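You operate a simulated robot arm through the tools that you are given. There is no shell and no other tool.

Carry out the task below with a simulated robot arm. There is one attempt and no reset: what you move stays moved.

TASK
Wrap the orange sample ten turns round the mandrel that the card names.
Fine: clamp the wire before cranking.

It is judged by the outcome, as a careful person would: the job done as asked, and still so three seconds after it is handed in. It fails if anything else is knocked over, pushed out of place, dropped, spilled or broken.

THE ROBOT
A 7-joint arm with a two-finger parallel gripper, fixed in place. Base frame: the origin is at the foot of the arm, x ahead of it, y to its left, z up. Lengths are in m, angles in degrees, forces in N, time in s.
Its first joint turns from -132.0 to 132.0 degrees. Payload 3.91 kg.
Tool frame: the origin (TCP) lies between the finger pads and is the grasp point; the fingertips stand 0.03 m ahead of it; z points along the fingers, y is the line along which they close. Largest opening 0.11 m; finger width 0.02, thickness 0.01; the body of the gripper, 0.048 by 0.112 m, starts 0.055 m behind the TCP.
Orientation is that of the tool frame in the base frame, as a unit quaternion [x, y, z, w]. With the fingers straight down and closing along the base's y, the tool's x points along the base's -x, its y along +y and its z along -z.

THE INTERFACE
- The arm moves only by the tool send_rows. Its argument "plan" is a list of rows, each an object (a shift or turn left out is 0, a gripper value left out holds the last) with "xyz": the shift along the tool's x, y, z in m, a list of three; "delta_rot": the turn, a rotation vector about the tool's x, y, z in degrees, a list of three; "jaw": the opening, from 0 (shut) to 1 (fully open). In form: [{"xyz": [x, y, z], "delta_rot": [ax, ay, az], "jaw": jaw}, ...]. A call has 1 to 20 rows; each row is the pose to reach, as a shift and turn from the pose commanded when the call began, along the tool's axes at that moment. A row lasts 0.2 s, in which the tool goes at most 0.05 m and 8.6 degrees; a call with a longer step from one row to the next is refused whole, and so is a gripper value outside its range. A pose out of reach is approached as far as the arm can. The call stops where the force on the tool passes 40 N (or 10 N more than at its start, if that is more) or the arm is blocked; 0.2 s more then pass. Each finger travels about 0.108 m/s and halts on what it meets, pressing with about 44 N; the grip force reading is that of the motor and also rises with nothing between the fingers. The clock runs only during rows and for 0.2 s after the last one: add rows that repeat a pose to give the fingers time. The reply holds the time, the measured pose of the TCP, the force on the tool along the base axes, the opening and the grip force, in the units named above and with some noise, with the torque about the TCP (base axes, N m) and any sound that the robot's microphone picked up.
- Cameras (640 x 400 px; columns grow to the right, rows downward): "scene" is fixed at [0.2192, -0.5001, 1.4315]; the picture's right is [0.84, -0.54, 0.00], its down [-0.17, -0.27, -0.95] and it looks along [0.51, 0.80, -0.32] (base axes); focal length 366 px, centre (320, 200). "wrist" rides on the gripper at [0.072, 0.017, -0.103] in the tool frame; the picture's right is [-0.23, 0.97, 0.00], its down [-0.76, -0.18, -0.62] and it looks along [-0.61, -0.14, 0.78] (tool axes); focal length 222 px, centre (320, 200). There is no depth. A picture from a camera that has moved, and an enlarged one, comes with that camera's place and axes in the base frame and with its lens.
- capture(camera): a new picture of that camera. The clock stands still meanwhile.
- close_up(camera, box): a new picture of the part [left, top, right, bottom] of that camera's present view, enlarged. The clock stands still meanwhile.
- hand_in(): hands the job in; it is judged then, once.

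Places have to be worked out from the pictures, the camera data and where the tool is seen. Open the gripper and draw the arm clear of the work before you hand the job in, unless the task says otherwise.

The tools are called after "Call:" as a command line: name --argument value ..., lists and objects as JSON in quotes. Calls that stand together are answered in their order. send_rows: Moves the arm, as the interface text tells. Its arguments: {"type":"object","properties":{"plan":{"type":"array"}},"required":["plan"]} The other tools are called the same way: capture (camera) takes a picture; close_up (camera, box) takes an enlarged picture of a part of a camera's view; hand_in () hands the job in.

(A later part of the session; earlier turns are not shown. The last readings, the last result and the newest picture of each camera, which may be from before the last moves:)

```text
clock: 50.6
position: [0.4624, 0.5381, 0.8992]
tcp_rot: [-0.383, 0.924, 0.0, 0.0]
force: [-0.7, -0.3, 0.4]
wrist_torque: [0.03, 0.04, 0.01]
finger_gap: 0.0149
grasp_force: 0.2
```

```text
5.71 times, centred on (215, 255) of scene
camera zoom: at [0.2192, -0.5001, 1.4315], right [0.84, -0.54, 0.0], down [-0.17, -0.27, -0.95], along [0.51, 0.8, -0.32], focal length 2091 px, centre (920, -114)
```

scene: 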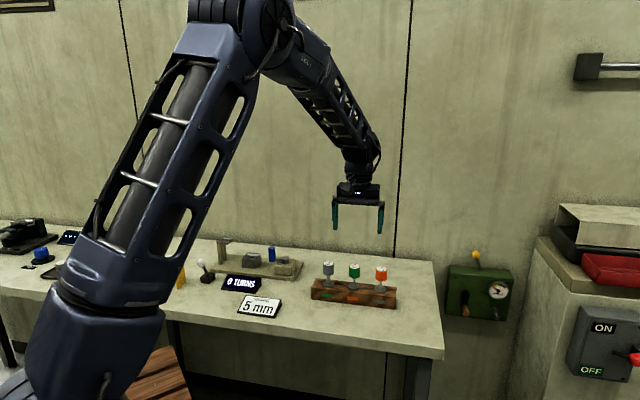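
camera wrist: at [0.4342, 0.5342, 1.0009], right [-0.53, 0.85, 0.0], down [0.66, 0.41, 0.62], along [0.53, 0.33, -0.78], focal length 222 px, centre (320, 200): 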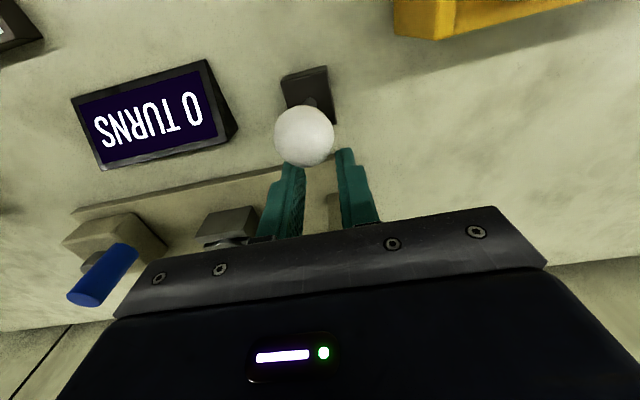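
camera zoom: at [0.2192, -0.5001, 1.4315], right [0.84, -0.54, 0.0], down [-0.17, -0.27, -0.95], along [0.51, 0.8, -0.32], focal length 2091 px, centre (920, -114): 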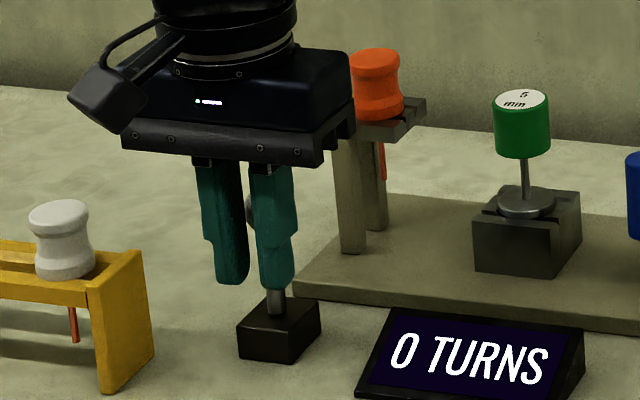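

There is no resistance so far. I keep pushing in small steps.

Call:
send_rows --plan '[{"xyz": [-0.003, 0, 0]}, {"xyz": [-0.006, 0, 0]}, {"xyz": [-0.009, 0, 0]}]'

Call:
capture --camera "wrist"

Call:
close_up --camera "scene" --box '[180, 220, 250, 290]'

```text
clock: 51.4
position: [0.4678, 0.5442, 0.8989]
tcp_rot: [-0.383, 0.924, 0.0, 0.001]
force: [0.0, -0.5, -0.9]
wrist_torque: [-0.03, 0.02, -0.01]
finger_gap: 0.015
grasp_force: 0.0
```

```text
taken
camera wrist: at [0.4059, 0.5055, 1.0029], right [-0.53, 0.85, 0.0], down [0.66, 0.41, 0.62], along [0.53, 0.33, -0.78], focal length 222 px, centre (320, 200)
```

wrist: 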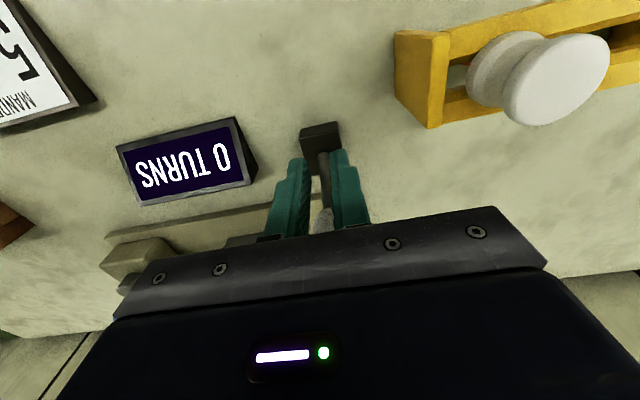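

```text
5.71 times, centred on (215, 255) of scene
camera zoom: at [0.2192, -0.5001, 1.4315], right [0.84, -0.54, 0.0], down [-0.17, -0.27, -0.95], along [0.51, 0.8, -0.32], focal length 2091 px, centre (920, -114)
```

zoom: 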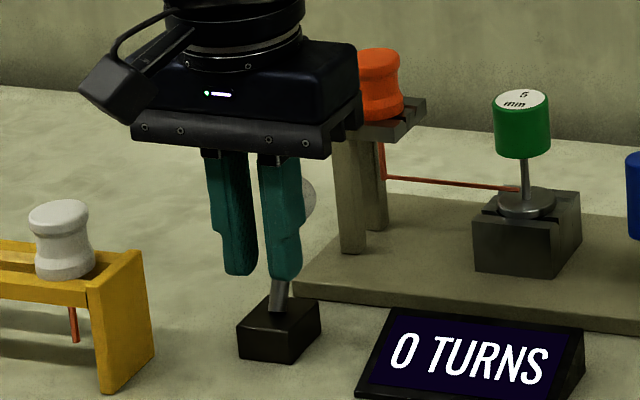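

The wire has now bent over from the post to the mandrel, so the clamp is engaged and the lever has gone to its far side. I back the fingers away from the lever, rise, and look at the result.

Call:
send_rows --plan '[{"xyz": [0.015, 0, 0]}, {"xyz": [0.03, 0, 0]}, {"xyz": [0.03, 0, -0.04]}, {"xyz": [0.03, 0, -0.085]}, {"xyz": [0.03, 0, -0.13]}, {"xyz": [0.03, 0, -0.16]}, {"xyz": [0.03, 0, -0.16]}]'

Call:
close_up --camera "scene" --box '[180, 220, 310, 300]'

Call:
close_up --camera "scene" --box '[235, 225, 285, 265]'

Call:
close_up --camera "scene" --box '[190, 240, 240, 290]'

Call:
capture --camera "wrist"

```text
clock: 53.0
position: [0.4456, 0.5244, 1.0591]
tcp_rot: [-0.382, 0.924, 0.0, 0.0]
force: [0.0, -0.2, 0.5]
wrist_torque: [-0.03, -0.01, 0.0]
finger_gap: 0.0153
grasp_force: 0.0
```

```text
4.92 times, centred on (245, 260) of scene
camera zoom: at [0.2192, -0.5001, 1.4315], right [0.84, -0.54, 0.0], down [-0.17, -0.27, -0.95], along [0.51, 0.8, -0.32], focal length 1801 px, centre (689, -95)
```

zoom: 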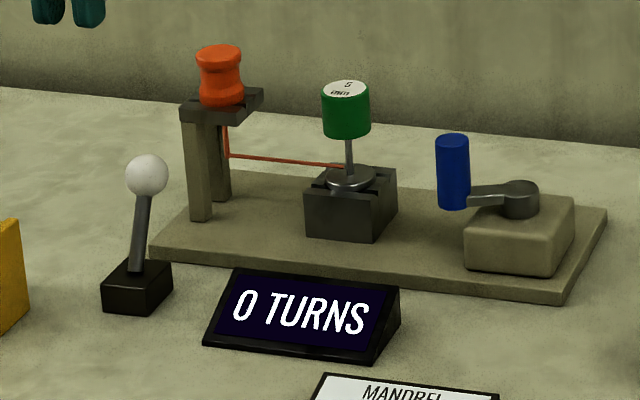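

```text
10.00 times, centred on (260, 245) of scene
camera zoom: at [0.2192, -0.5001, 1.4315], right [0.84, -0.54, 0.0], down [-0.17, -0.27, -0.95], along [0.51, 0.8, -0.32], focal length 3659 px, centre (920, -250)
```

zoom: 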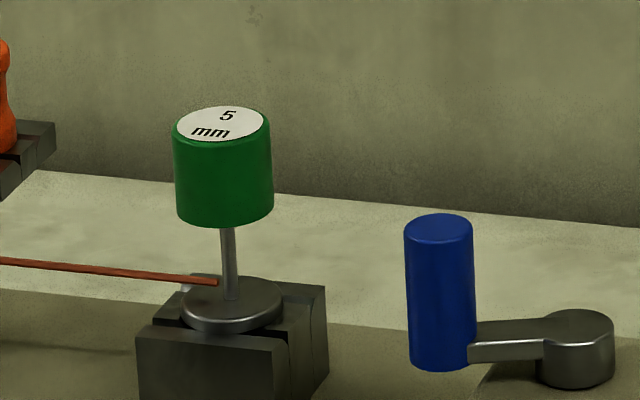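

```text
8.00 times, centred on (215, 265) of scene
camera zoom: at [0.2192, -0.5001, 1.4315], right [0.84, -0.54, 0.0], down [-0.17, -0.27, -0.95], along [0.51, 0.8, -0.32], focal length 2927 px, centre (1160, -320)
```

zoom: 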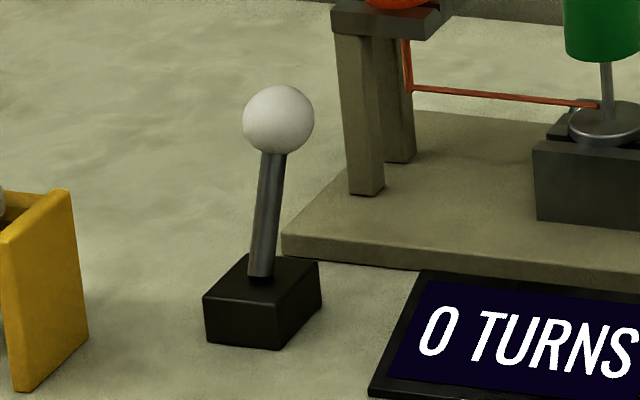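

```text
taken
camera wrist: at [0.3838, 0.4846, 1.1623], right [-0.53, 0.85, 0.0], down [0.66, 0.41, 0.62], along [0.53, 0.33, -0.78], focal length 222 px, centre (320, 200)
```

wrist: 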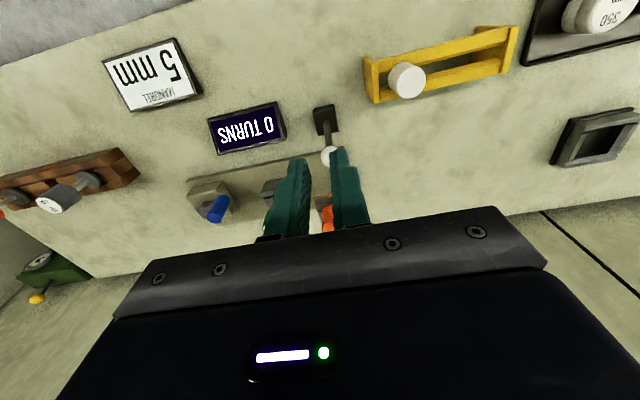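

The clamp holds: the wire runs from the post to the mandrel's thin shaft, and the lever leans away. Now I look at the crank from above to fix its hub and handle positions.

Call:
send_rows --plan '[{"xyz": [-0.0228, -0.034, 0], "jaw": 0.136}, {"xyz": [-0.0456, -0.068, 0], "jaw": 0.3}, {"xyz": [-0.0684, -0.102, 0], "jaw": 0.45}, {"xyz": [-0.0911, -0.136, 0], "jaw": 0.45}, {"xyz": [-0.1139, -0.17, 0], "jaw": 0.45}, {"xyz": [-0.1367, -0.204, 0], "jaw": 0.45}, {"xyz": [-0.1595, -0.2379, 0], "jaw": 0.45}, {"xyz": [-0.1595, -0.2379, 0], "jaw": 0.45}, {"xyz": [-0.1595, -0.2379, 0], "jaw": 0.45}]'

Call:
capture --camera "wrist"

Call:
close_up --camera "wrist" --box '[260, 30, 420, 150]'

Call:
close_up --camera "scene" --box '[260, 235, 310, 280]'

```text
clock: 55.0
position: [0.727, 0.468, 1.0584]
tcp_rot: [-0.382, 0.924, 0.0, 0.0]
force: [-0.9, -0.5, 0.8]
wrist_torque: [0.02, 0.01, -0.01]
finger_gap: 0.0496
grasp_force: 0.2
```

```text
taken
camera wrist: at [0.6651, 0.4288, 1.1617], right [-0.53, 0.85, 0.0], down [0.66, 0.41, 0.62], along [0.53, 0.33, -0.78], focal length 222 px, centre (320, 200)
```

wrist: 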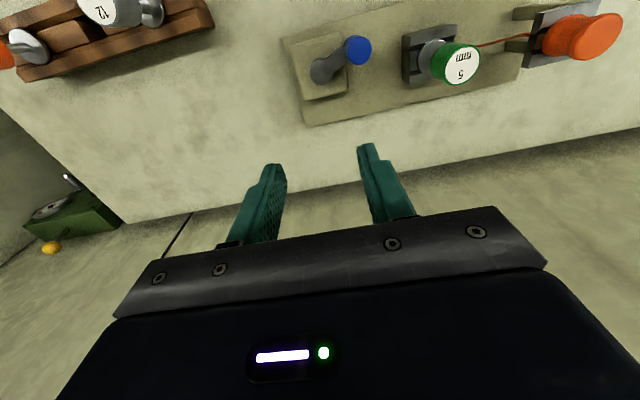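

```text
3.33 times, centred on (340, 90) of wrist
camera zoom: at [0.6651, 0.4288, 1.1617], right [-0.53, 0.85, 0.0], down [0.66, 0.41, 0.62], along [0.53, 0.33, -0.78], focal length 740 px, centre (253, 567)
```

zoom: 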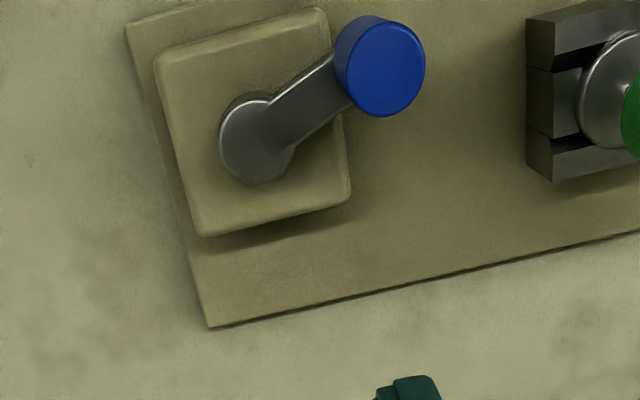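

```text
8.89 times, centred on (285, 258) of scene
camera zoom: at [0.2192, -0.5001, 1.4315], right [0.84, -0.54, 0.0], down [-0.17, -0.27, -0.95], along [0.51, 0.8, -0.32], focal length 3252 px, centre (631, -311)
```

zoom: 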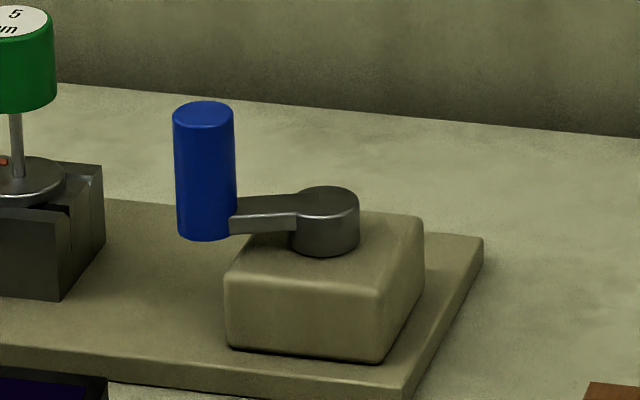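

The hub is at about (0.701, 0.452), and the handle (22 mm diameter, top z≈0.917) is at (0.663, 0.470), so the crank radius is about 42 mm. I move above the handle and check the alignment before gripping.

Call:
send_rows --plan '[{"xyz": [0.022, 0.024, 0]}, {"xyz": [0.0441, 0.0479, 0]}, {"xyz": [0.0441, 0.0479, 0.03]}, {"xyz": [0.0441, 0.0479, 0.06]}, {"xyz": [0.0441, 0.0479, 0.0837]}, {"xyz": [0.0441, 0.0479, 0.0837]}]'

Call:
close_up --camera "wrist" --box '[240, 80, 400, 200]'

Call:
close_up --camera "scene" --box '[240, 210, 310, 280]'

```text
clock: 56.4
position: [0.6634, 0.4703, 0.9745]
tcp_rot: [-0.382, 0.924, 0.0, 0.0]
force: [-0.9, 1.2, 0.5]
wrist_torque: [0.0, -0.02, 0.03]
finger_gap: 0.0496
grasp_force: 0.0
```

```text
3.33 times, centred on (320, 140) of wrist
camera zoom: at [0.6009, 0.4315, 1.0782], right [-0.53, 0.85, 0.0], down [0.66, 0.41, 0.62], along [0.53, 0.33, -0.78], focal length 740 px, centre (320, 400)
```

zoom: 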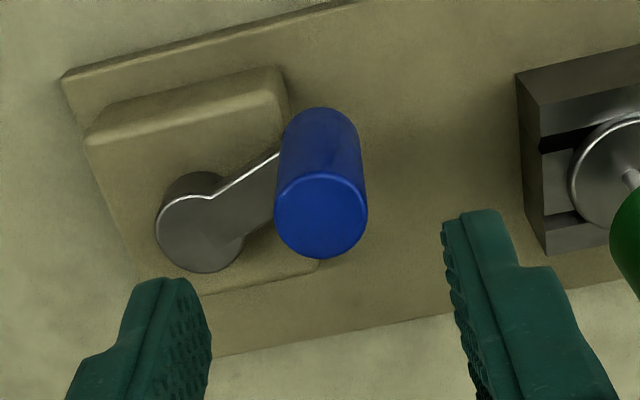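

```text
5.71 times, centred on (275, 245) of scene
camera zoom: at [0.2192, -0.5001, 1.4315], right [0.84, -0.54, 0.0], down [-0.17, -0.27, -0.95], along [0.51, 0.8, -0.32], focal length 2091 px, centre (577, -57)
```

zoom: 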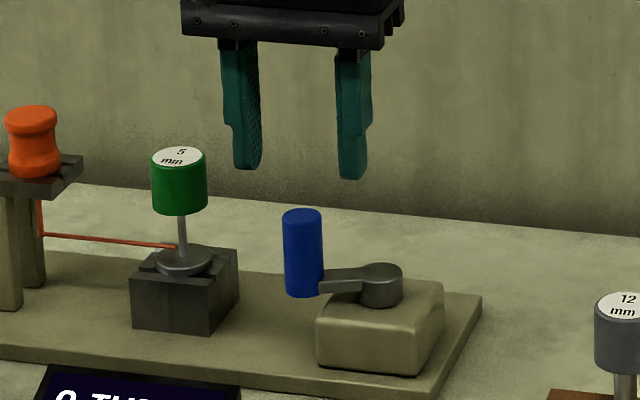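

The handle is centred under the TCP within 1 mm. I descend so the tips stay about 1 cm above the crank arm, and close on the handle.

Call:
send_rows --plan '[{"xyz": [0, 0, 0.02]}, {"xyz": [0, 0, 0.04]}, {"xyz": [0, 0, 0.0575]}, {"xyz": [0, 0, 0.0575]}, {"xyz": [0, 0, 0.0575], "jaw": 0.3}, {"xyz": [0, 0, 0.0575], "jaw": 0.12}, {"xyz": [0, 0, 0.0575], "jaw": 0.12}, {"xyz": [0, 0, 0.0575], "jaw": 0.12}]'

Call:
close_up --camera "wrist" --box '[240, 100, 400, 220]'

Call:
close_up --camera "scene" --box '[240, 210, 310, 280]'

```text
clock: 58.2
position: [0.6614, 0.4707, 0.9177]
tcp_rot: [-0.382, 0.924, -0.001, 0.0]
force: [-4.1, 3.1, -3.8]
wrist_torque: [-0.3, -0.59, -0.05]
finger_gap: 0.0216
grasp_force: 44.6
```

```text
3.33 times, centred on (320, 160) of wrist
camera zoom: at [0.6006, 0.4317, 1.0208], right [-0.53, 0.85, 0.0], down [0.66, 0.41, 0.62], along [0.53, 0.33, -0.78], focal length 740 px, centre (320, 333)
```

zoom: 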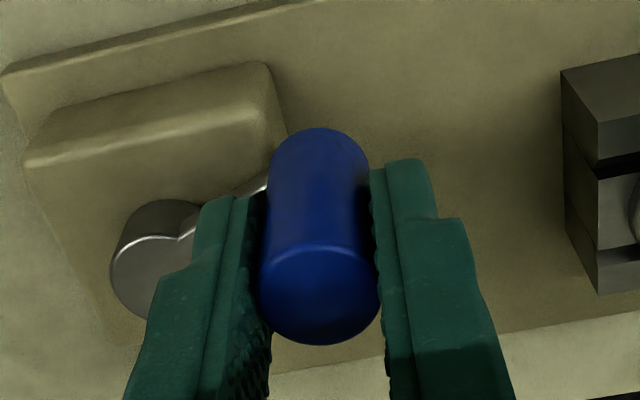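

```text
5.71 times, centred on (275, 245) of scene
camera zoom: at [0.2192, -0.5001, 1.4315], right [0.84, -0.54, 0.0], down [-0.17, -0.27, -0.95], along [0.51, 0.8, -0.32], focal length 2091 px, centre (577, -57)
```

zoom: 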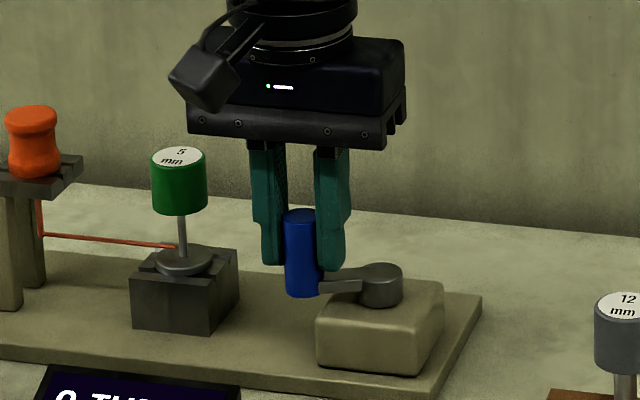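

The handle is gripped with little side load. I start with a short 30° arc, clockwise seen from above, to read the resistance.

Call:
send_rows --plan '[{"xyz": [-0.0035, 0.0011, 0]}, {"xyz": [-0.0071, 0.0018, 0]}, {"xyz": [-0.0107, 0.0023, 0]}, {"xyz": [-0.0144, 0.0024, 0]}, {"xyz": [-0.0181, 0.0022, 0]}, {"xyz": [-0.0217, 0.0017, 0]}]'

Call:
close_up --camera "wrist" --box '[240, 100, 400, 220]'

Call:
close_up --camera "scene" --box '[180, 210, 310, 300]'

```text
clock: 59.6
position: [0.6755, 0.4874, 0.9162]
tcp_rot: [-0.383, 0.924, 0.0, -0.001]
force: [-12.2, -4.6, -9.3]
wrist_torque: [-0.52, 0.54, -0.51]
finger_gap: 0.0213
grasp_force: 45.0
```

```text
3.33 times, centred on (320, 160) of wrist
camera zoom: at [0.6138, 0.4483, 1.021], right [-0.53, 0.85, 0.0], down [0.67, 0.41, 0.62], along [0.53, 0.33, -0.78], focal length 740 px, centre (320, 333)
```

zoom: 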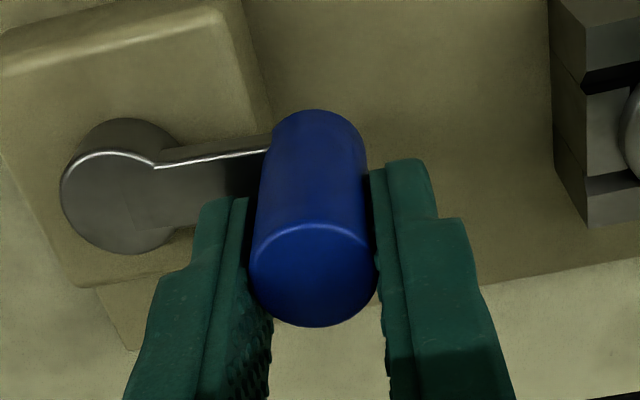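

```text
4.44 times, centred on (245, 255) of scene
camera zoom: at [0.2192, -0.5001, 1.4315], right [0.84, -0.54, 0.0], down [-0.17, -0.27, -0.95], along [0.51, 0.8, -0.32], focal length 1626 px, centre (653, -44)
```

zoom: 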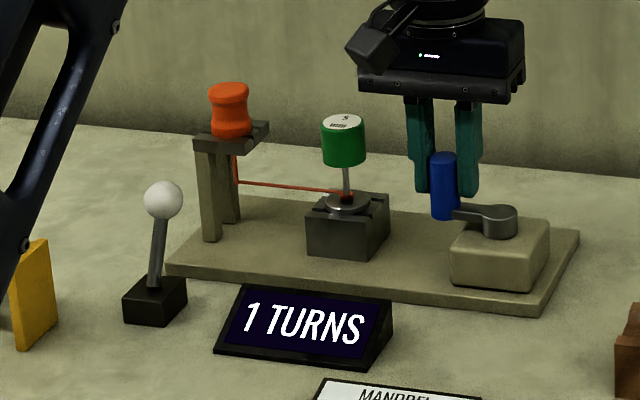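

The counter already shows 1 turn after roughly 25–30° of crank, so I must not assume one crank revolution per turn. I look closely at the mandrel and windings before moving on.

Call:
close_up --camera "scene" --box '[240, 230, 280, 260]'

Call:
close_up --camera "scene" --box '[270, 235, 310, 265]'

Call:
capture --camera "wrist"

```text
13.33 times, centred on (260, 245) of scene
camera zoom: at [0.2192, -0.5001, 1.4315], right [0.84, -0.54, 0.0], down [-0.17, -0.27, -0.95], along [0.51, 0.8, -0.32], focal length 4878 px, centre (1120, -400)
```

zoom: 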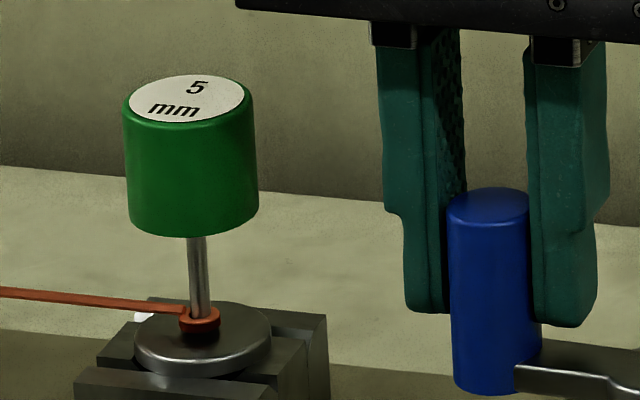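

```text
13.33 times, centred on (290, 250) of scene
camera zoom: at [0.2192, -0.5001, 1.4315], right [0.84, -0.54, 0.0], down [-0.17, -0.27, -0.95], along [0.51, 0.8, -0.32], focal length 4878 px, centre (720, -467)
```

zoom: 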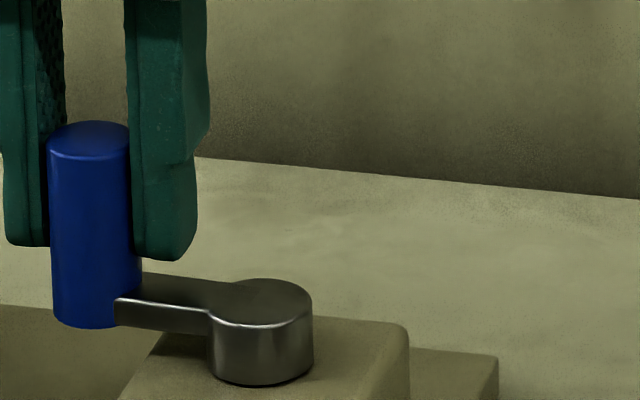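

```text
taken
camera wrist: at [0.6138, 0.4483, 1.021], right [-0.53, 0.85, 0.0], down [0.67, 0.41, 0.62], along [0.53, 0.33, -0.78], focal length 222 px, centre (320, 200)
```

wrist: 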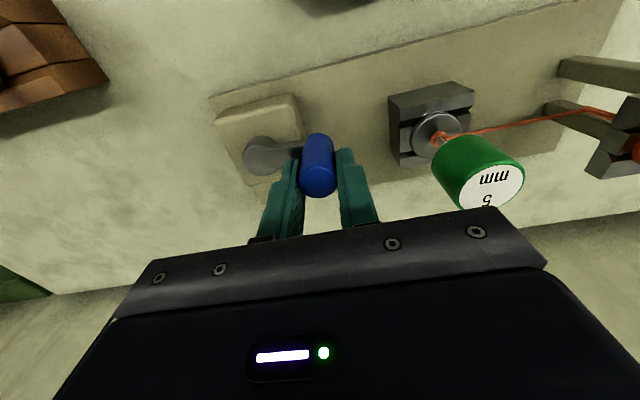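

One coil has appeared on the shaft, so the crank is geared (about 25° of handle motion gave 1 turn). I advance in small steps and read the counter after each.

Call:
send_rows --plan '[{"xyz": [-0.0026, -0.0006, 0]}, {"xyz": [-0.0054, -0.0014, 0]}]'

Call:
close_up --camera "scene" --box '[220, 230, 300, 300]'

Call:
close_up --camera "wrist" --box '[240, 100, 400, 220]'

```text
clock: 60.2
position: [0.6805, 0.4897, 0.9184]
tcp_rot: [-0.383, 0.924, -0.001, 0.0]
force: [-14.6, 7.0, -13.5]
wrist_torque: [-0.71, -0.2, -0.45]
finger_gap: 0.0215
grasp_force: 44.7
```

```text
5.71 times, centred on (260, 265) of scene
camera zoom: at [0.2192, -0.5001, 1.4315], right [0.84, -0.54, 0.0], down [-0.17, -0.27, -0.95], along [0.51, 0.8, -0.32], focal length 2091 px, centre (663, -171)
```

zoom: 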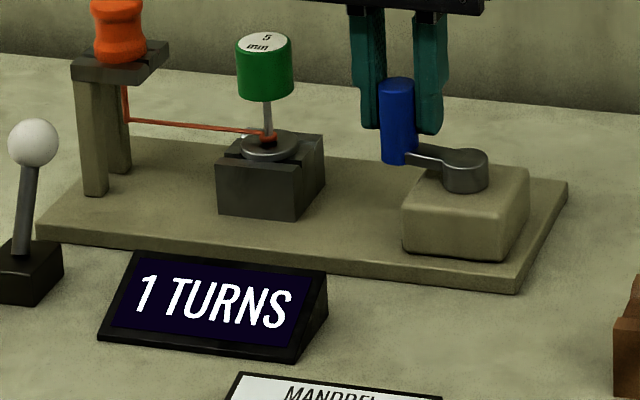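

```text
3.33 times, centred on (320, 160) of wrist
camera zoom: at [0.6187, 0.4522, 1.0209], right [-0.53, 0.85, 0.0], down [0.66, 0.41, 0.62], along [0.53, 0.33, -0.78], focal length 740 px, centre (320, 333)
```

zoom: 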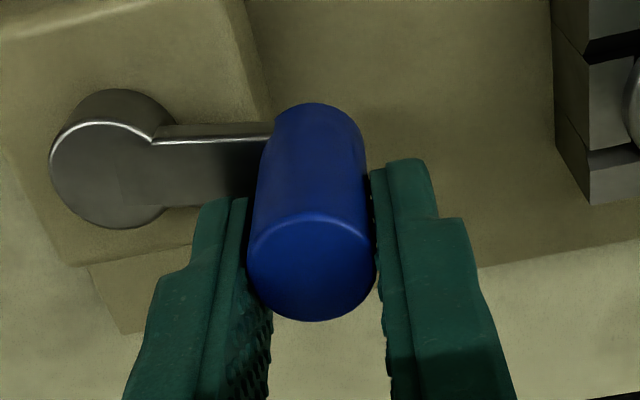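

The counter still reads 1. The handle creeps in the pads because the push direction runs along the pad faces. It is better to push with the finger faces: I'll release, rise, turn the tool so the closing direction is tangential to the crank circle, and then rotate the tool along with the crank.

Call:
send_rows --plan '[{"xyz": [0, 0, 0], "jaw": 0.3}, {"xyz": [0, 0, 0], "jaw": 0.5}, {"xyz": [0, 0, 0], "jaw": 0.5}, {"xyz": [0, 0, -0.03], "jaw": 0.5}, {"xyz": [0, 0, -0.065], "jaw": 0.5}, {"xyz": [0, 0, -0.065], "jaw": 0.5}]'

Call:
close_up --camera "scene" --box '[220, 230, 310, 300]'

Call:
close_up --camera "wrist" --box '[200, 60, 420, 200]'

```text
clock: 61.6
position: [0.6811, 0.49, 0.9835]
tcp_rot: [-0.383, 0.924, 0.0, -0.001]
force: [0.5, -0.4, -0.2]
wrist_torque: [-0.05, -0.02, -0.07]
finger_gap: 0.0548
grasp_force: 0.1
```

```text
5.71 times, centred on (265, 265) of scene
camera zoom: at [0.2192, -0.5001, 1.4315], right [0.84, -0.54, 0.0], down [-0.17, -0.27, -0.95], along [0.51, 0.8, -0.32], focal length 2091 px, centre (634, -171)
```

zoom: 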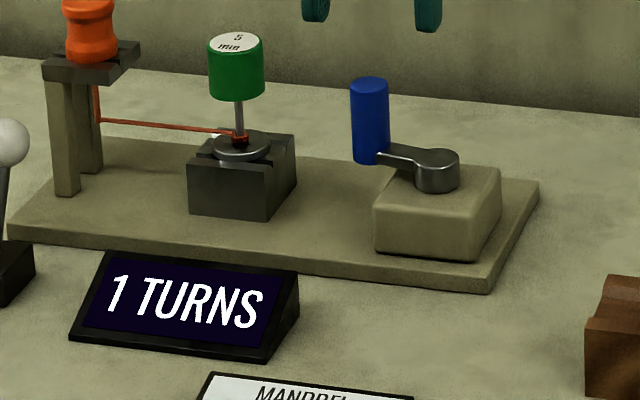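

```text
2.86 times, centred on (310, 130) of wrist
camera zoom: at [0.6195, 0.4505, 1.0866], right [-0.53, 0.85, 0.0], down [0.66, 0.41, 0.62], along [0.53, 0.33, -0.78], focal length 635 px, centre (349, 400)
```

zoom: 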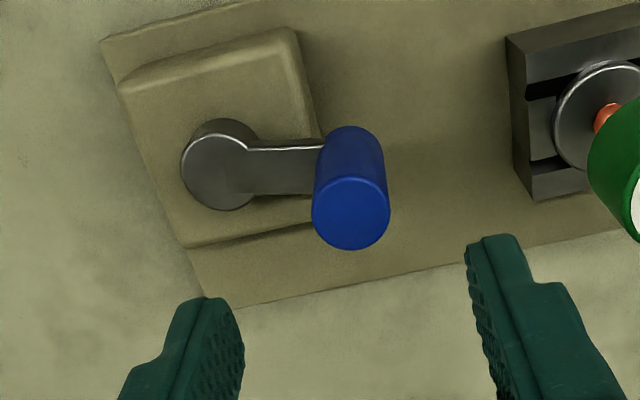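

The crank stayed put. The handle is at (0.678, 0.4875) and the hub at (0.7025, 0.452), so r≈43 mm and the azimuth is about 124°. While above the handle I rotate the tool by +79° so its closing line becomes tangential.

Call:
send_rows --plan '[{"xyz": [0.0042, 0.0015, 0], "delta_rot": [0, 0, -7.9]}, {"xyz": [0.0042, 0.0015, 0], "delta_rot": [0, 0, -15.8]}, {"xyz": [0.0042, 0.0015, 0], "delta_rot": [0, 0, -23.7]}, {"xyz": [0.0042, 0.0015, 0], "delta_rot": [0, 0, -31.6]}, {"xyz": [0.0042, 0.0015, 0], "delta_rot": [0, 0, -39.5]}, {"xyz": [0.0042, 0.0015, 0], "delta_rot": [0, 0, -47.4]}, {"xyz": [0.0042, 0.0015, 0], "delta_rot": [0, 0, -55.3]}, {"xyz": [0.0042, 0.0015, 0], "delta_rot": [0, 0, -63.2]}, {"xyz": [0.0042, 0.0015, 0], "delta_rot": [0, 0, -71.1]}, {"xyz": [0.0042, 0.0015, 0], "delta_rot": [0, 0, -79.2]}, {"xyz": [0.0042, 0.0015, 0], "delta_rot": [0, 0, -79.2]}]'

Call:
capture --camera "wrist"

Call:
capture --camera "scene"

```text
clock: 64.0
position: [0.6792, 0.4878, 0.9826]
tcp_rot: [0.884, -0.467, 0.0, 0.0]
force: [-0.3, -0.4, -0.6]
wrist_torque: [0.01, 0.01, 0.0]
finger_gap: 0.055
grasp_force: 0.1
```

```text
taken
camera wrist: at [0.7055, 0.4192, 1.0865], right [-0.93, -0.36, 0.0], down [-0.28, 0.73, 0.62], along [-0.22, 0.58, -0.78], focal length 222 px, centre (320, 200)
```

wrist: 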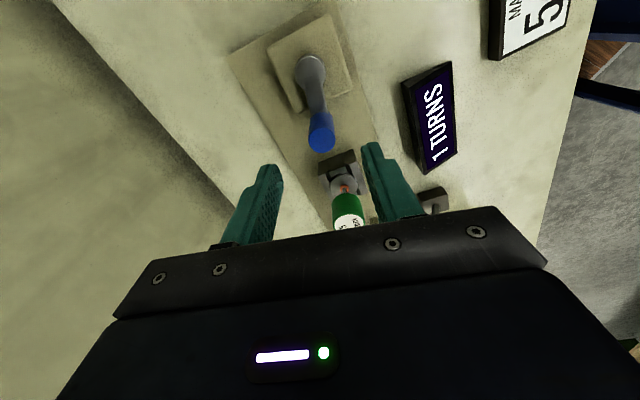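

```text
taken
```

scene: 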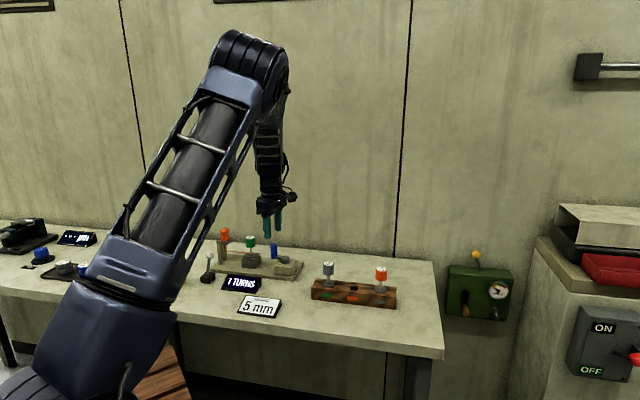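

The closing line is now tangential and the wrist camera also sees the counter. I check the handle's centring.

Call:
close_up --camera "wrist" --box '[240, 40, 400, 200]'

```text
2.50 times, centred on (320, 120) of wrist
camera zoom: at [0.7055, 0.4192, 1.0865], right [-0.93, -0.36, 0.0], down [-0.28, 0.73, 0.62], along [-0.22, 0.58, -0.78], focal length 555 px, centre (320, 400)
```

zoom: 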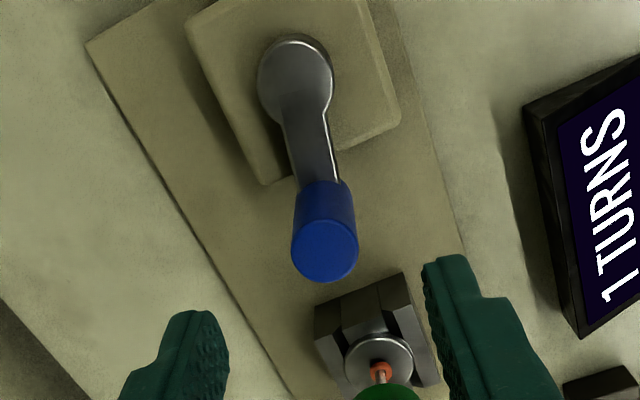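

The handle is 1.5 mm off along the closing line. I correct that, descend around it and close to a 24 mm cage (no squeeze on the 21.6 mm handle).

Call:
send_rows --plan '[{"xyz": [0, 0.0014, 0.01]}, {"xyz": [0, 0.0014, 0.03]}, {"xyz": [0, 0.0014, 0.05]}, {"xyz": [0, 0.0014, 0.0662]}, {"xyz": [0, 0.0014, 0.0662], "jaw": 0.35}, {"xyz": [0, 0.0014, 0.0662], "jaw": 0.218}, {"xyz": [0, 0.0014, 0.0662], "jaw": 0.218}]'

Call:
close_up --camera "wrist" --box '[240, 80, 400, 210]'

Call:
close_up --camera "scene" --box '[220, 220, 310, 300]'

```text
clock: 65.6
position: [0.6764, 0.4878, 0.9164]
tcp_rot: [0.884, -0.467, 0.0, 0.0]
force: [0.0, -0.1, 0.2]
wrist_torque: [0.0, 0.0, 0.0]
finger_gap: 0.0242
grasp_force: 0.1
```

```text
3.08 times, centred on (320, 145) of wrist
camera zoom: at [0.7043, 0.4186, 1.0202], right [-0.93, -0.36, 0.0], down [-0.28, 0.73, 0.62], along [-0.22, 0.58, -0.78], focal length 684 px, centre (320, 369)
```

zoom: 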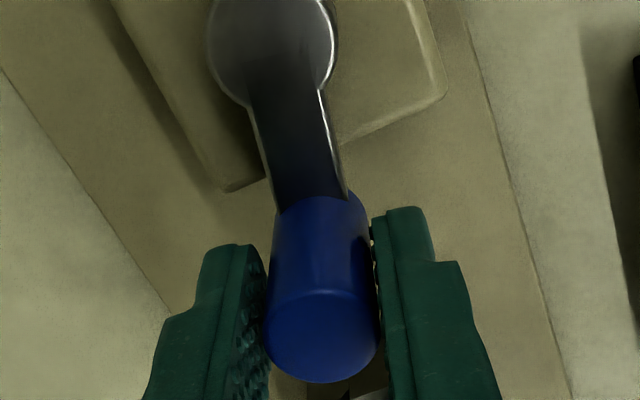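

```text
5.00 times, centred on (265, 260) of scene
camera zoom: at [0.2192, -0.5001, 1.4315], right [0.84, -0.54, 0.0], down [-0.17, -0.27, -0.95], along [0.51, 0.8, -0.32], focal length 1829 px, centre (595, -100)
```

zoom: 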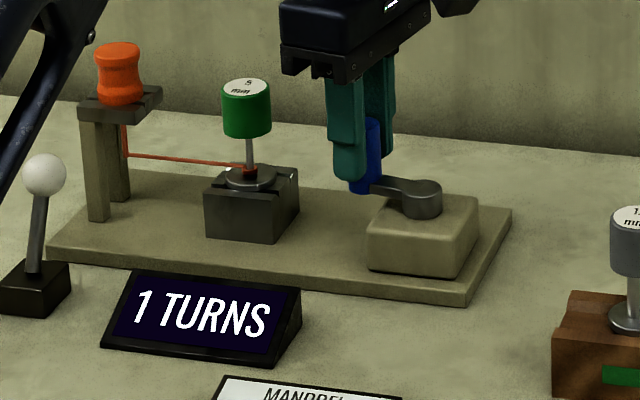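

The handle sits loosely between the finger faces with no force. I turn the tool and handle together by 12° and read the counter.

Call:
send_rows --plan '[{"xyz": [0.0001, -0.0022, 0], "delta_rot": [0, 0, 3]}, {"xyz": [0.0002, -0.0045, 0], "delta_rot": [0, 0, 6]}, {"xyz": [0.0005, -0.0067, 0], "delta_rot": [0, 0, 9]}, {"xyz": [0.0009, -0.0089, 0], "delta_rot": [0, 0, 12]}]'

Call:
close_up --camera "wrist" --box '[240, 80, 400, 210]'

Call:
close_up --camera "scene" --box '[220, 220, 310, 300]'

```text
clock: 66.6
position: [0.6842, 0.4926, 0.9176]
tcp_rot: [0.83, -0.558, 0.001, -0.001]
force: [-0.8, 0.3, 0.7]
wrist_torque: [0.01, 0.01, 0.01]
finger_gap: 0.0241
grasp_force: 0.0
```

```text
3.08 times, centred on (320, 145) of wrist
camera zoom: at [0.6968, 0.4191, 1.0202], right [-0.99, -0.16, 0.0], down [-0.12, 0.77, 0.62], along [-0.1, 0.62, -0.78], focal length 684 px, centre (320, 369)
```

zoom: 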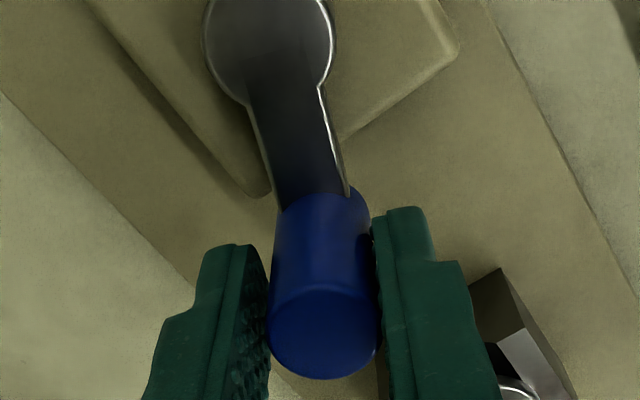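

```text
5.00 times, centred on (265, 260) of scene
camera zoom: at [0.2192, -0.5001, 1.4315], right [0.84, -0.54, 0.0], down [-0.17, -0.27, -0.95], along [0.51, 0.8, -0.32], focal length 1829 px, centre (595, -100)
```

zoom: 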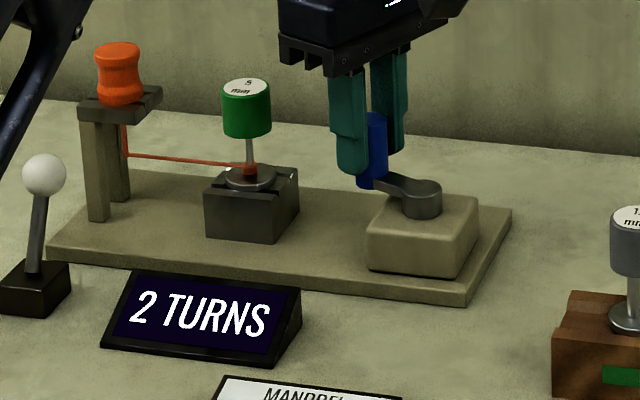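

The counter shows 2 at about 42° of total handle rotation, with no load. I continue in small steps to learn the ratio.

Call:
send_rows --plan '[{"xyz": [0.0001, -0.003, 0], "delta_rot": [0, 0, 4]}, {"xyz": [0.0004, -0.006, 0], "delta_rot": [0, 0, 8]}, {"xyz": [0.0004, -0.006, 0], "delta_rot": [0, 0, 8]}]'

Call:
close_up --camera "scene" --box '[220, 220, 310, 300]'

Call:
close_up --camera "wrist" --box '[240, 80, 400, 210]'

```text
clock: 67.4
position: [0.6899, 0.4946, 0.9172]
tcp_rot: [0.788, -0.615, 0.0, 0.0]
force: [-0.2, -0.5, 0.1]
wrist_torque: [0.02, 0.01, 0.0]
finger_gap: 0.0238
grasp_force: 0.0
```

```text
5.00 times, centred on (265, 260) of scene
camera zoom: at [0.2192, -0.5001, 1.4315], right [0.84, -0.54, 0.0], down [-0.17, -0.27, -0.95], along [0.51, 0.8, -0.32], focal length 1829 px, centre (595, -100)
```

zoom: 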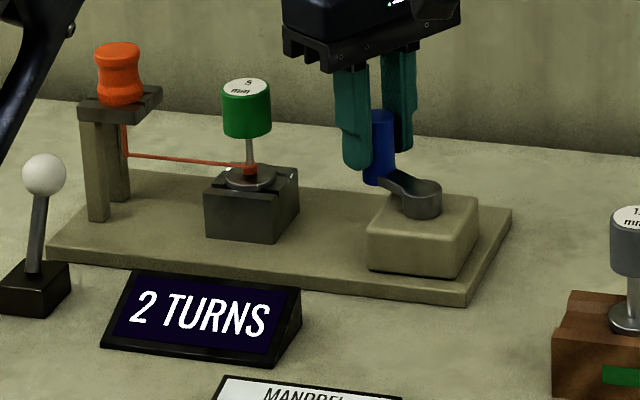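

```text
3.08 times, centred on (320, 145) of wrist
camera zoom: at [0.6925, 0.4199, 1.0204], right [-1.0, -0.02, 0.0], down [-0.01, 0.78, 0.62], along [-0.01, 0.62, -0.78], focal length 684 px, centre (320, 369)
```

zoom: 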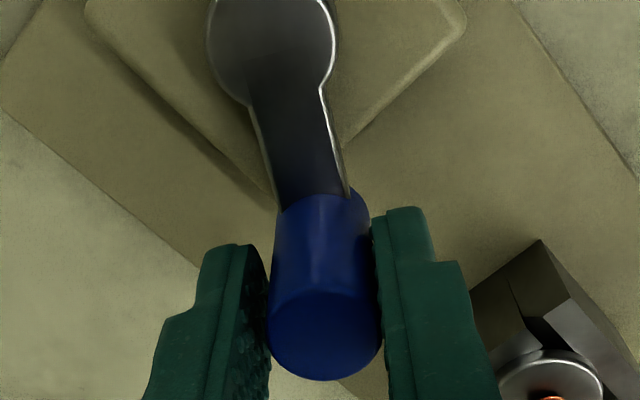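

Still 2 turns at about 50°. I continue another 8°.

Call:
send_rows --plan '[{"xyz": [0.0001, -0.003, 0], "delta_rot": [0, 0, 4]}, {"xyz": [0.0004, -0.006, 0], "delta_rot": [0, 0, 8]}, {"xyz": [0.0004, -0.006, 0], "delta_rot": [0, 0, 8]}]'

Call:
close_up --camera "scene" --box '[220, 220, 310, 300]'

```text
clock: 68.2
position: [0.6947, 0.4953, 0.9178]
tcp_rot: [0.744, -0.668, 0.0, -0.001]
force: [-0.5, 0.0, 0.0]
wrist_torque: [0.0, 0.0, 0.01]
finger_gap: 0.0243
grasp_force: 0.5
```

```text
5.00 times, centred on (265, 260) of scene
camera zoom: at [0.2192, -0.5001, 1.4315], right [0.84, -0.54, 0.0], down [-0.17, -0.27, -0.95], along [0.51, 0.8, -0.32], focal length 1829 px, centre (595, -100)
```

zoom: 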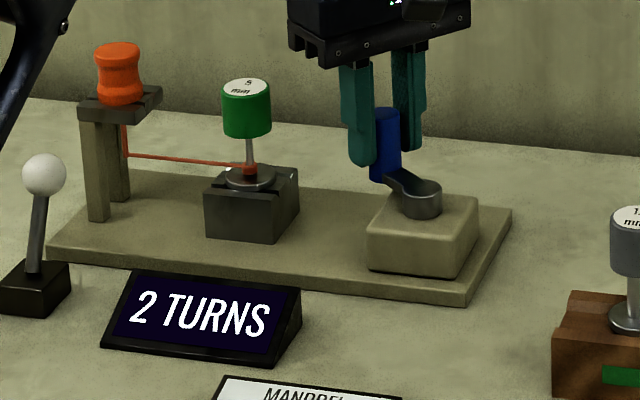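

Still 2 at about 58°. I continue 8° more.

Call:
send_rows --plan '[{"xyz": [0.0001, -0.003, 0], "delta_rot": [0, 0, 4]}, {"xyz": [0.0004, -0.006, 0], "delta_rot": [0, 0, 8]}, {"xyz": [0.0004, -0.006, 0], "delta_rot": [0, 0, 8]}]'

Call:
close_up --camera "scene" --box '[220, 220, 310, 300]'

Call:
close_up --camera "wrist" --box '[240, 80, 400, 210]'

```text
clock: 69.0
position: [0.7022, 0.4951, 0.9172]
tcp_rot: [-0.696, 0.718, 0.0, 0.001]
force: [-0.8, -0.1, 0.1]
wrist_torque: [0.01, 0.01, 0.0]
finger_gap: 0.0241
grasp_force: 0.6
```

```text
5.00 times, centred on (265, 260) of scene
camera zoom: at [0.2192, -0.5001, 1.4315], right [0.84, -0.54, 0.0], down [-0.17, -0.27, -0.95], along [0.51, 0.8, -0.32], focal length 1829 px, centre (595, -100)
```

zoom: 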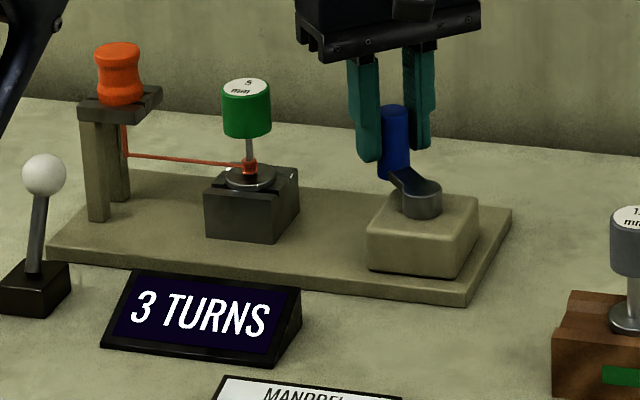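

```text
3.08 times, centred on (320, 145) of wrist
camera zoom: at [0.6838, 0.4235, 1.0203], right [-0.97, 0.26, 0.0], down [0.2, 0.76, 0.62], along [0.16, 0.6, -0.78], focal length 684 px, centre (320, 369)
```

zoom: 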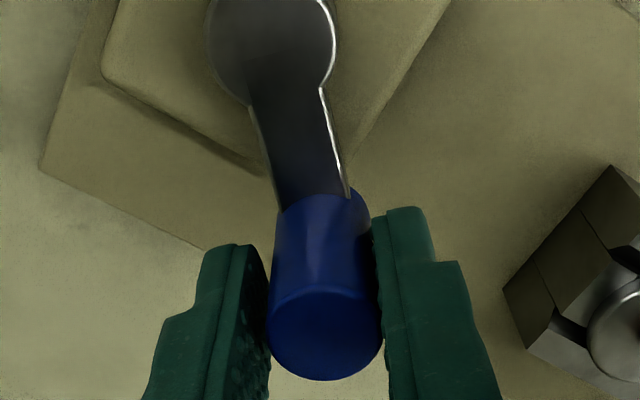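

3 turns at about 66°, so it is roughly 20–24° of handle per turn. I keep stepping and logging each threshold.

Call:
send_rows --plan '[{"xyz": [0.0001, -0.003, 0], "delta_rot": [0, 0, 4]}, {"xyz": [0.0004, -0.006, 0], "delta_rot": [0, 0, 8]}, {"xyz": [0.0009, -0.0089, 0], "delta_rot": [0, 0, 12]}, {"xyz": [0.0009, -0.0089, 0], "delta_rot": [0, 0, 12]}]'

Call:
close_up --camera "scene" --box '[220, 220, 310, 300]'

```text
clock: 70.0
position: [0.7099, 0.4933, 0.917]
tcp_rot: [-0.617, 0.787, 0.0, 0.0]
force: [-0.4, -0.3, 0.2]
wrist_torque: [0.02, -0.02, -0.01]
finger_gap: 0.0242
grasp_force: 0.2
```

```text
5.00 times, centred on (265, 260) of scene
camera zoom: at [0.2192, -0.5001, 1.4315], right [0.84, -0.54, 0.0], down [-0.17, -0.27, -0.95], along [0.51, 0.8, -0.32], focal length 1829 px, centre (595, -100)
```

zoom: 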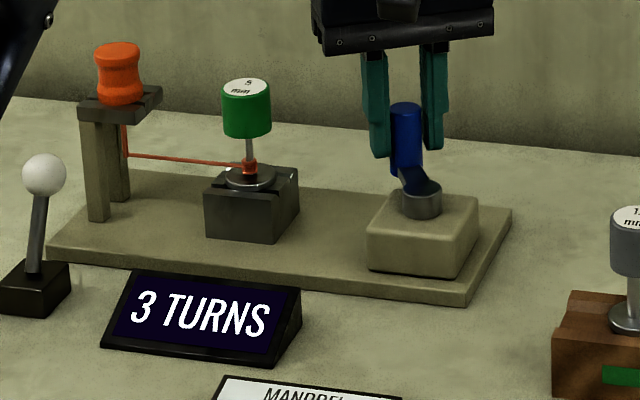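

Still 3 at about 78°. I step 4°.

Call:
send_rows --plan '[{"xyz": [0.0001, -0.003, 0], "delta_rot": [0, 0, 4]}, {"xyz": [0.0001, -0.003, 0], "delta_rot": [0, 0, 4]}]'

Call:
close_up --camera "scene" --box '[220, 220, 310, 300]'

```text
clock: 70.6
position: [0.7136, 0.4939, 0.9162]
tcp_rot: [-0.59, 0.808, 0.0, 0.0]
force: [-0.7, 0.3, 0.3]
wrist_torque: [-0.01, 0.01, 0.0]
finger_gap: 0.0244
grasp_force: 0.3
```

```text
5.00 times, centred on (265, 260) of scene
camera zoom: at [0.2192, -0.5001, 1.4315], right [0.84, -0.54, 0.0], down [-0.17, -0.27, -0.95], along [0.51, 0.8, -0.32], focal length 1829 px, centre (595, -100)
```

zoom: 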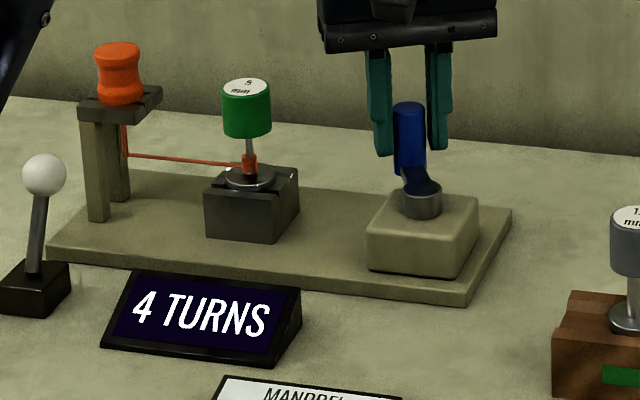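

4 turns between about 78° and 81°, so the ratio is 20° of handle per turn: 10 turns at about 200°, 11 at 220°. I continue by 36° in one smooth arc.

Call:
send_rows --plan '[{"xyz": [0.0002, -0.0045, 0], "delta_rot": [0, 0, 6]}, {"xyz": [0.0009, -0.0089, 0], "delta_rot": [0, 0, 12]}, {"xyz": [0.0021, -0.0133, 0], "delta_rot": [0, 0, 18]}, {"xyz": [0.0037, -0.0175, 0], "delta_rot": [0, 0, 24]}, {"xyz": [0.0058, -0.0215, 0], "delta_rot": [0, 0, 30]}, {"xyz": [0.0082, -0.0252, 0], "delta_rot": [0, 0, 36]}, {"xyz": [0.0082, -0.0252, 0], "delta_rot": [0, 0, 36]}]'

Call:
close_up --camera "scene" --box '[220, 220, 310, 300]'

Call:
close_up --camera "wrist" --box '[240, 80, 400, 210]'

```text
clock: 72.2
position: [0.7349, 0.4768, 0.9165]
tcp_rot: [-0.31, 0.951, 0.0, 0.0]
force: [-0.8, 0.3, 0.5]
wrist_torque: [-0.01, 0.0, 0.01]
finger_gap: 0.0241
grasp_force: 0.6
```

```text
5.00 times, centred on (265, 260) of scene
camera zoom: at [0.2192, -0.5001, 1.4315], right [0.84, -0.54, 0.0], down [-0.17, -0.27, -0.95], along [0.51, 0.8, -0.32], focal length 1829 px, centre (595, -100)
```

zoom: 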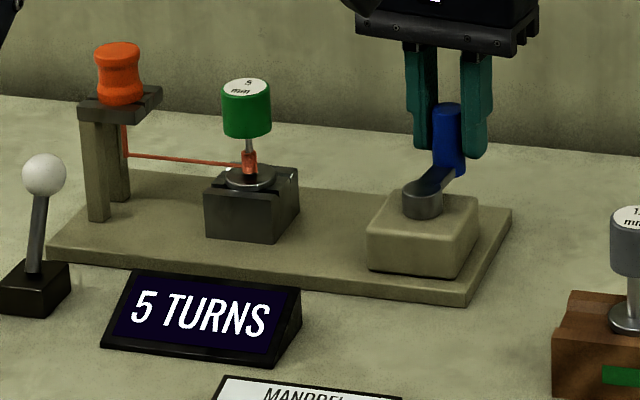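

```text
3.08 times, centred on (320, 145) of wrist
camera zoom: at [0.6675, 0.4483, 1.0203], right [-0.39, 0.92, 0.0], down [0.72, 0.31, 0.62], along [0.57, 0.24, -0.78], focal length 684 px, centre (320, 369)
```

zoom: 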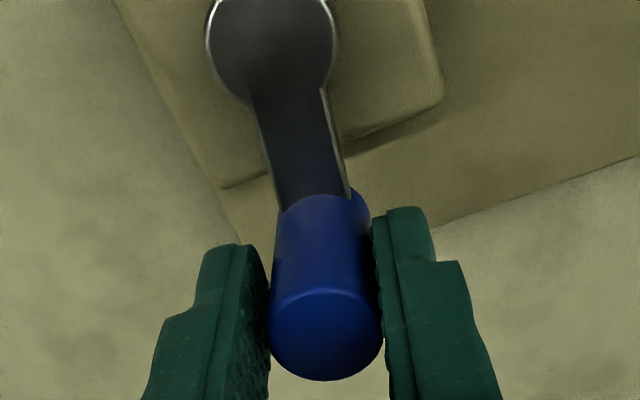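

5 turns at about 117°, as predicted, and the handle is still centred in the cage. I do another 36° arc.

Call:
send_rows --plan '[{"xyz": [0.0002, -0.0045, 0], "delta_rot": [0, 0, 6]}, {"xyz": [0.0009, -0.0089, 0], "delta_rot": [0, 0, 12]}, {"xyz": [0.0021, -0.0133, 0], "delta_rot": [0, 0, 18]}, {"xyz": [0.0037, -0.0175, 0], "delta_rot": [0, 0, 24]}, {"xyz": [0.0058, -0.0215, 0], "delta_rot": [0, 0, 30]}, {"xyz": [0.0082, -0.0252, 0], "delta_rot": [0, 0, 36]}, {"xyz": [0.0082, -0.0252, 0], "delta_rot": [0, 0, 36]}]'

Call:
close_up --camera "scene" --box '[220, 220, 310, 300]'

Call:
close_up --camera "wrist" --box '[240, 80, 400, 210]'

```text
clock: 73.8
position: [0.7429, 0.4529, 0.9166]
tcp_rot: [-0.001, 1.0, 0.0, 0.0]
force: [0.0, 0.0, -0.4]
wrist_torque: [0.02, -0.02, 0.06]
finger_gap: 0.0245
grasp_force: 0.2
```

```text
5.00 times, centred on (265, 260) of scene
camera zoom: at [0.2192, -0.5001, 1.4315], right [0.84, -0.54, 0.0], down [-0.17, -0.27, -0.95], along [0.51, 0.8, -0.32], focal length 1829 px, centre (595, -100)
```

zoom: 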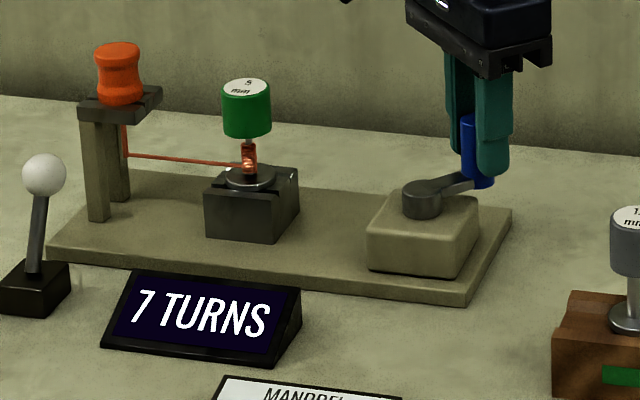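

```text
3.08 times, centred on (320, 145) of wrist
camera zoom: at [0.6717, 0.4693, 1.0202], right [0.22, 0.97, 0.0], down [0.76, -0.18, 0.62], along [0.61, -0.14, -0.78], focal length 684 px, centre (320, 369)
```

zoom: 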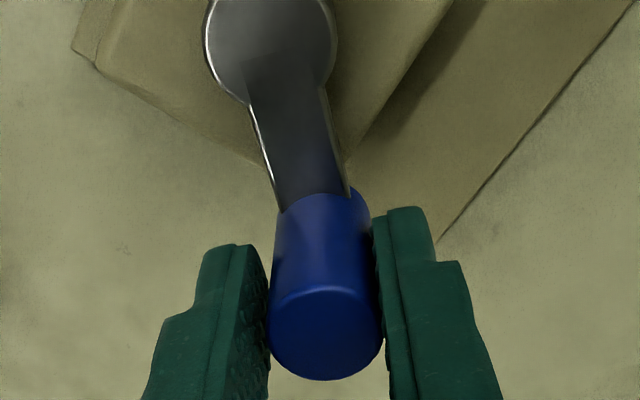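

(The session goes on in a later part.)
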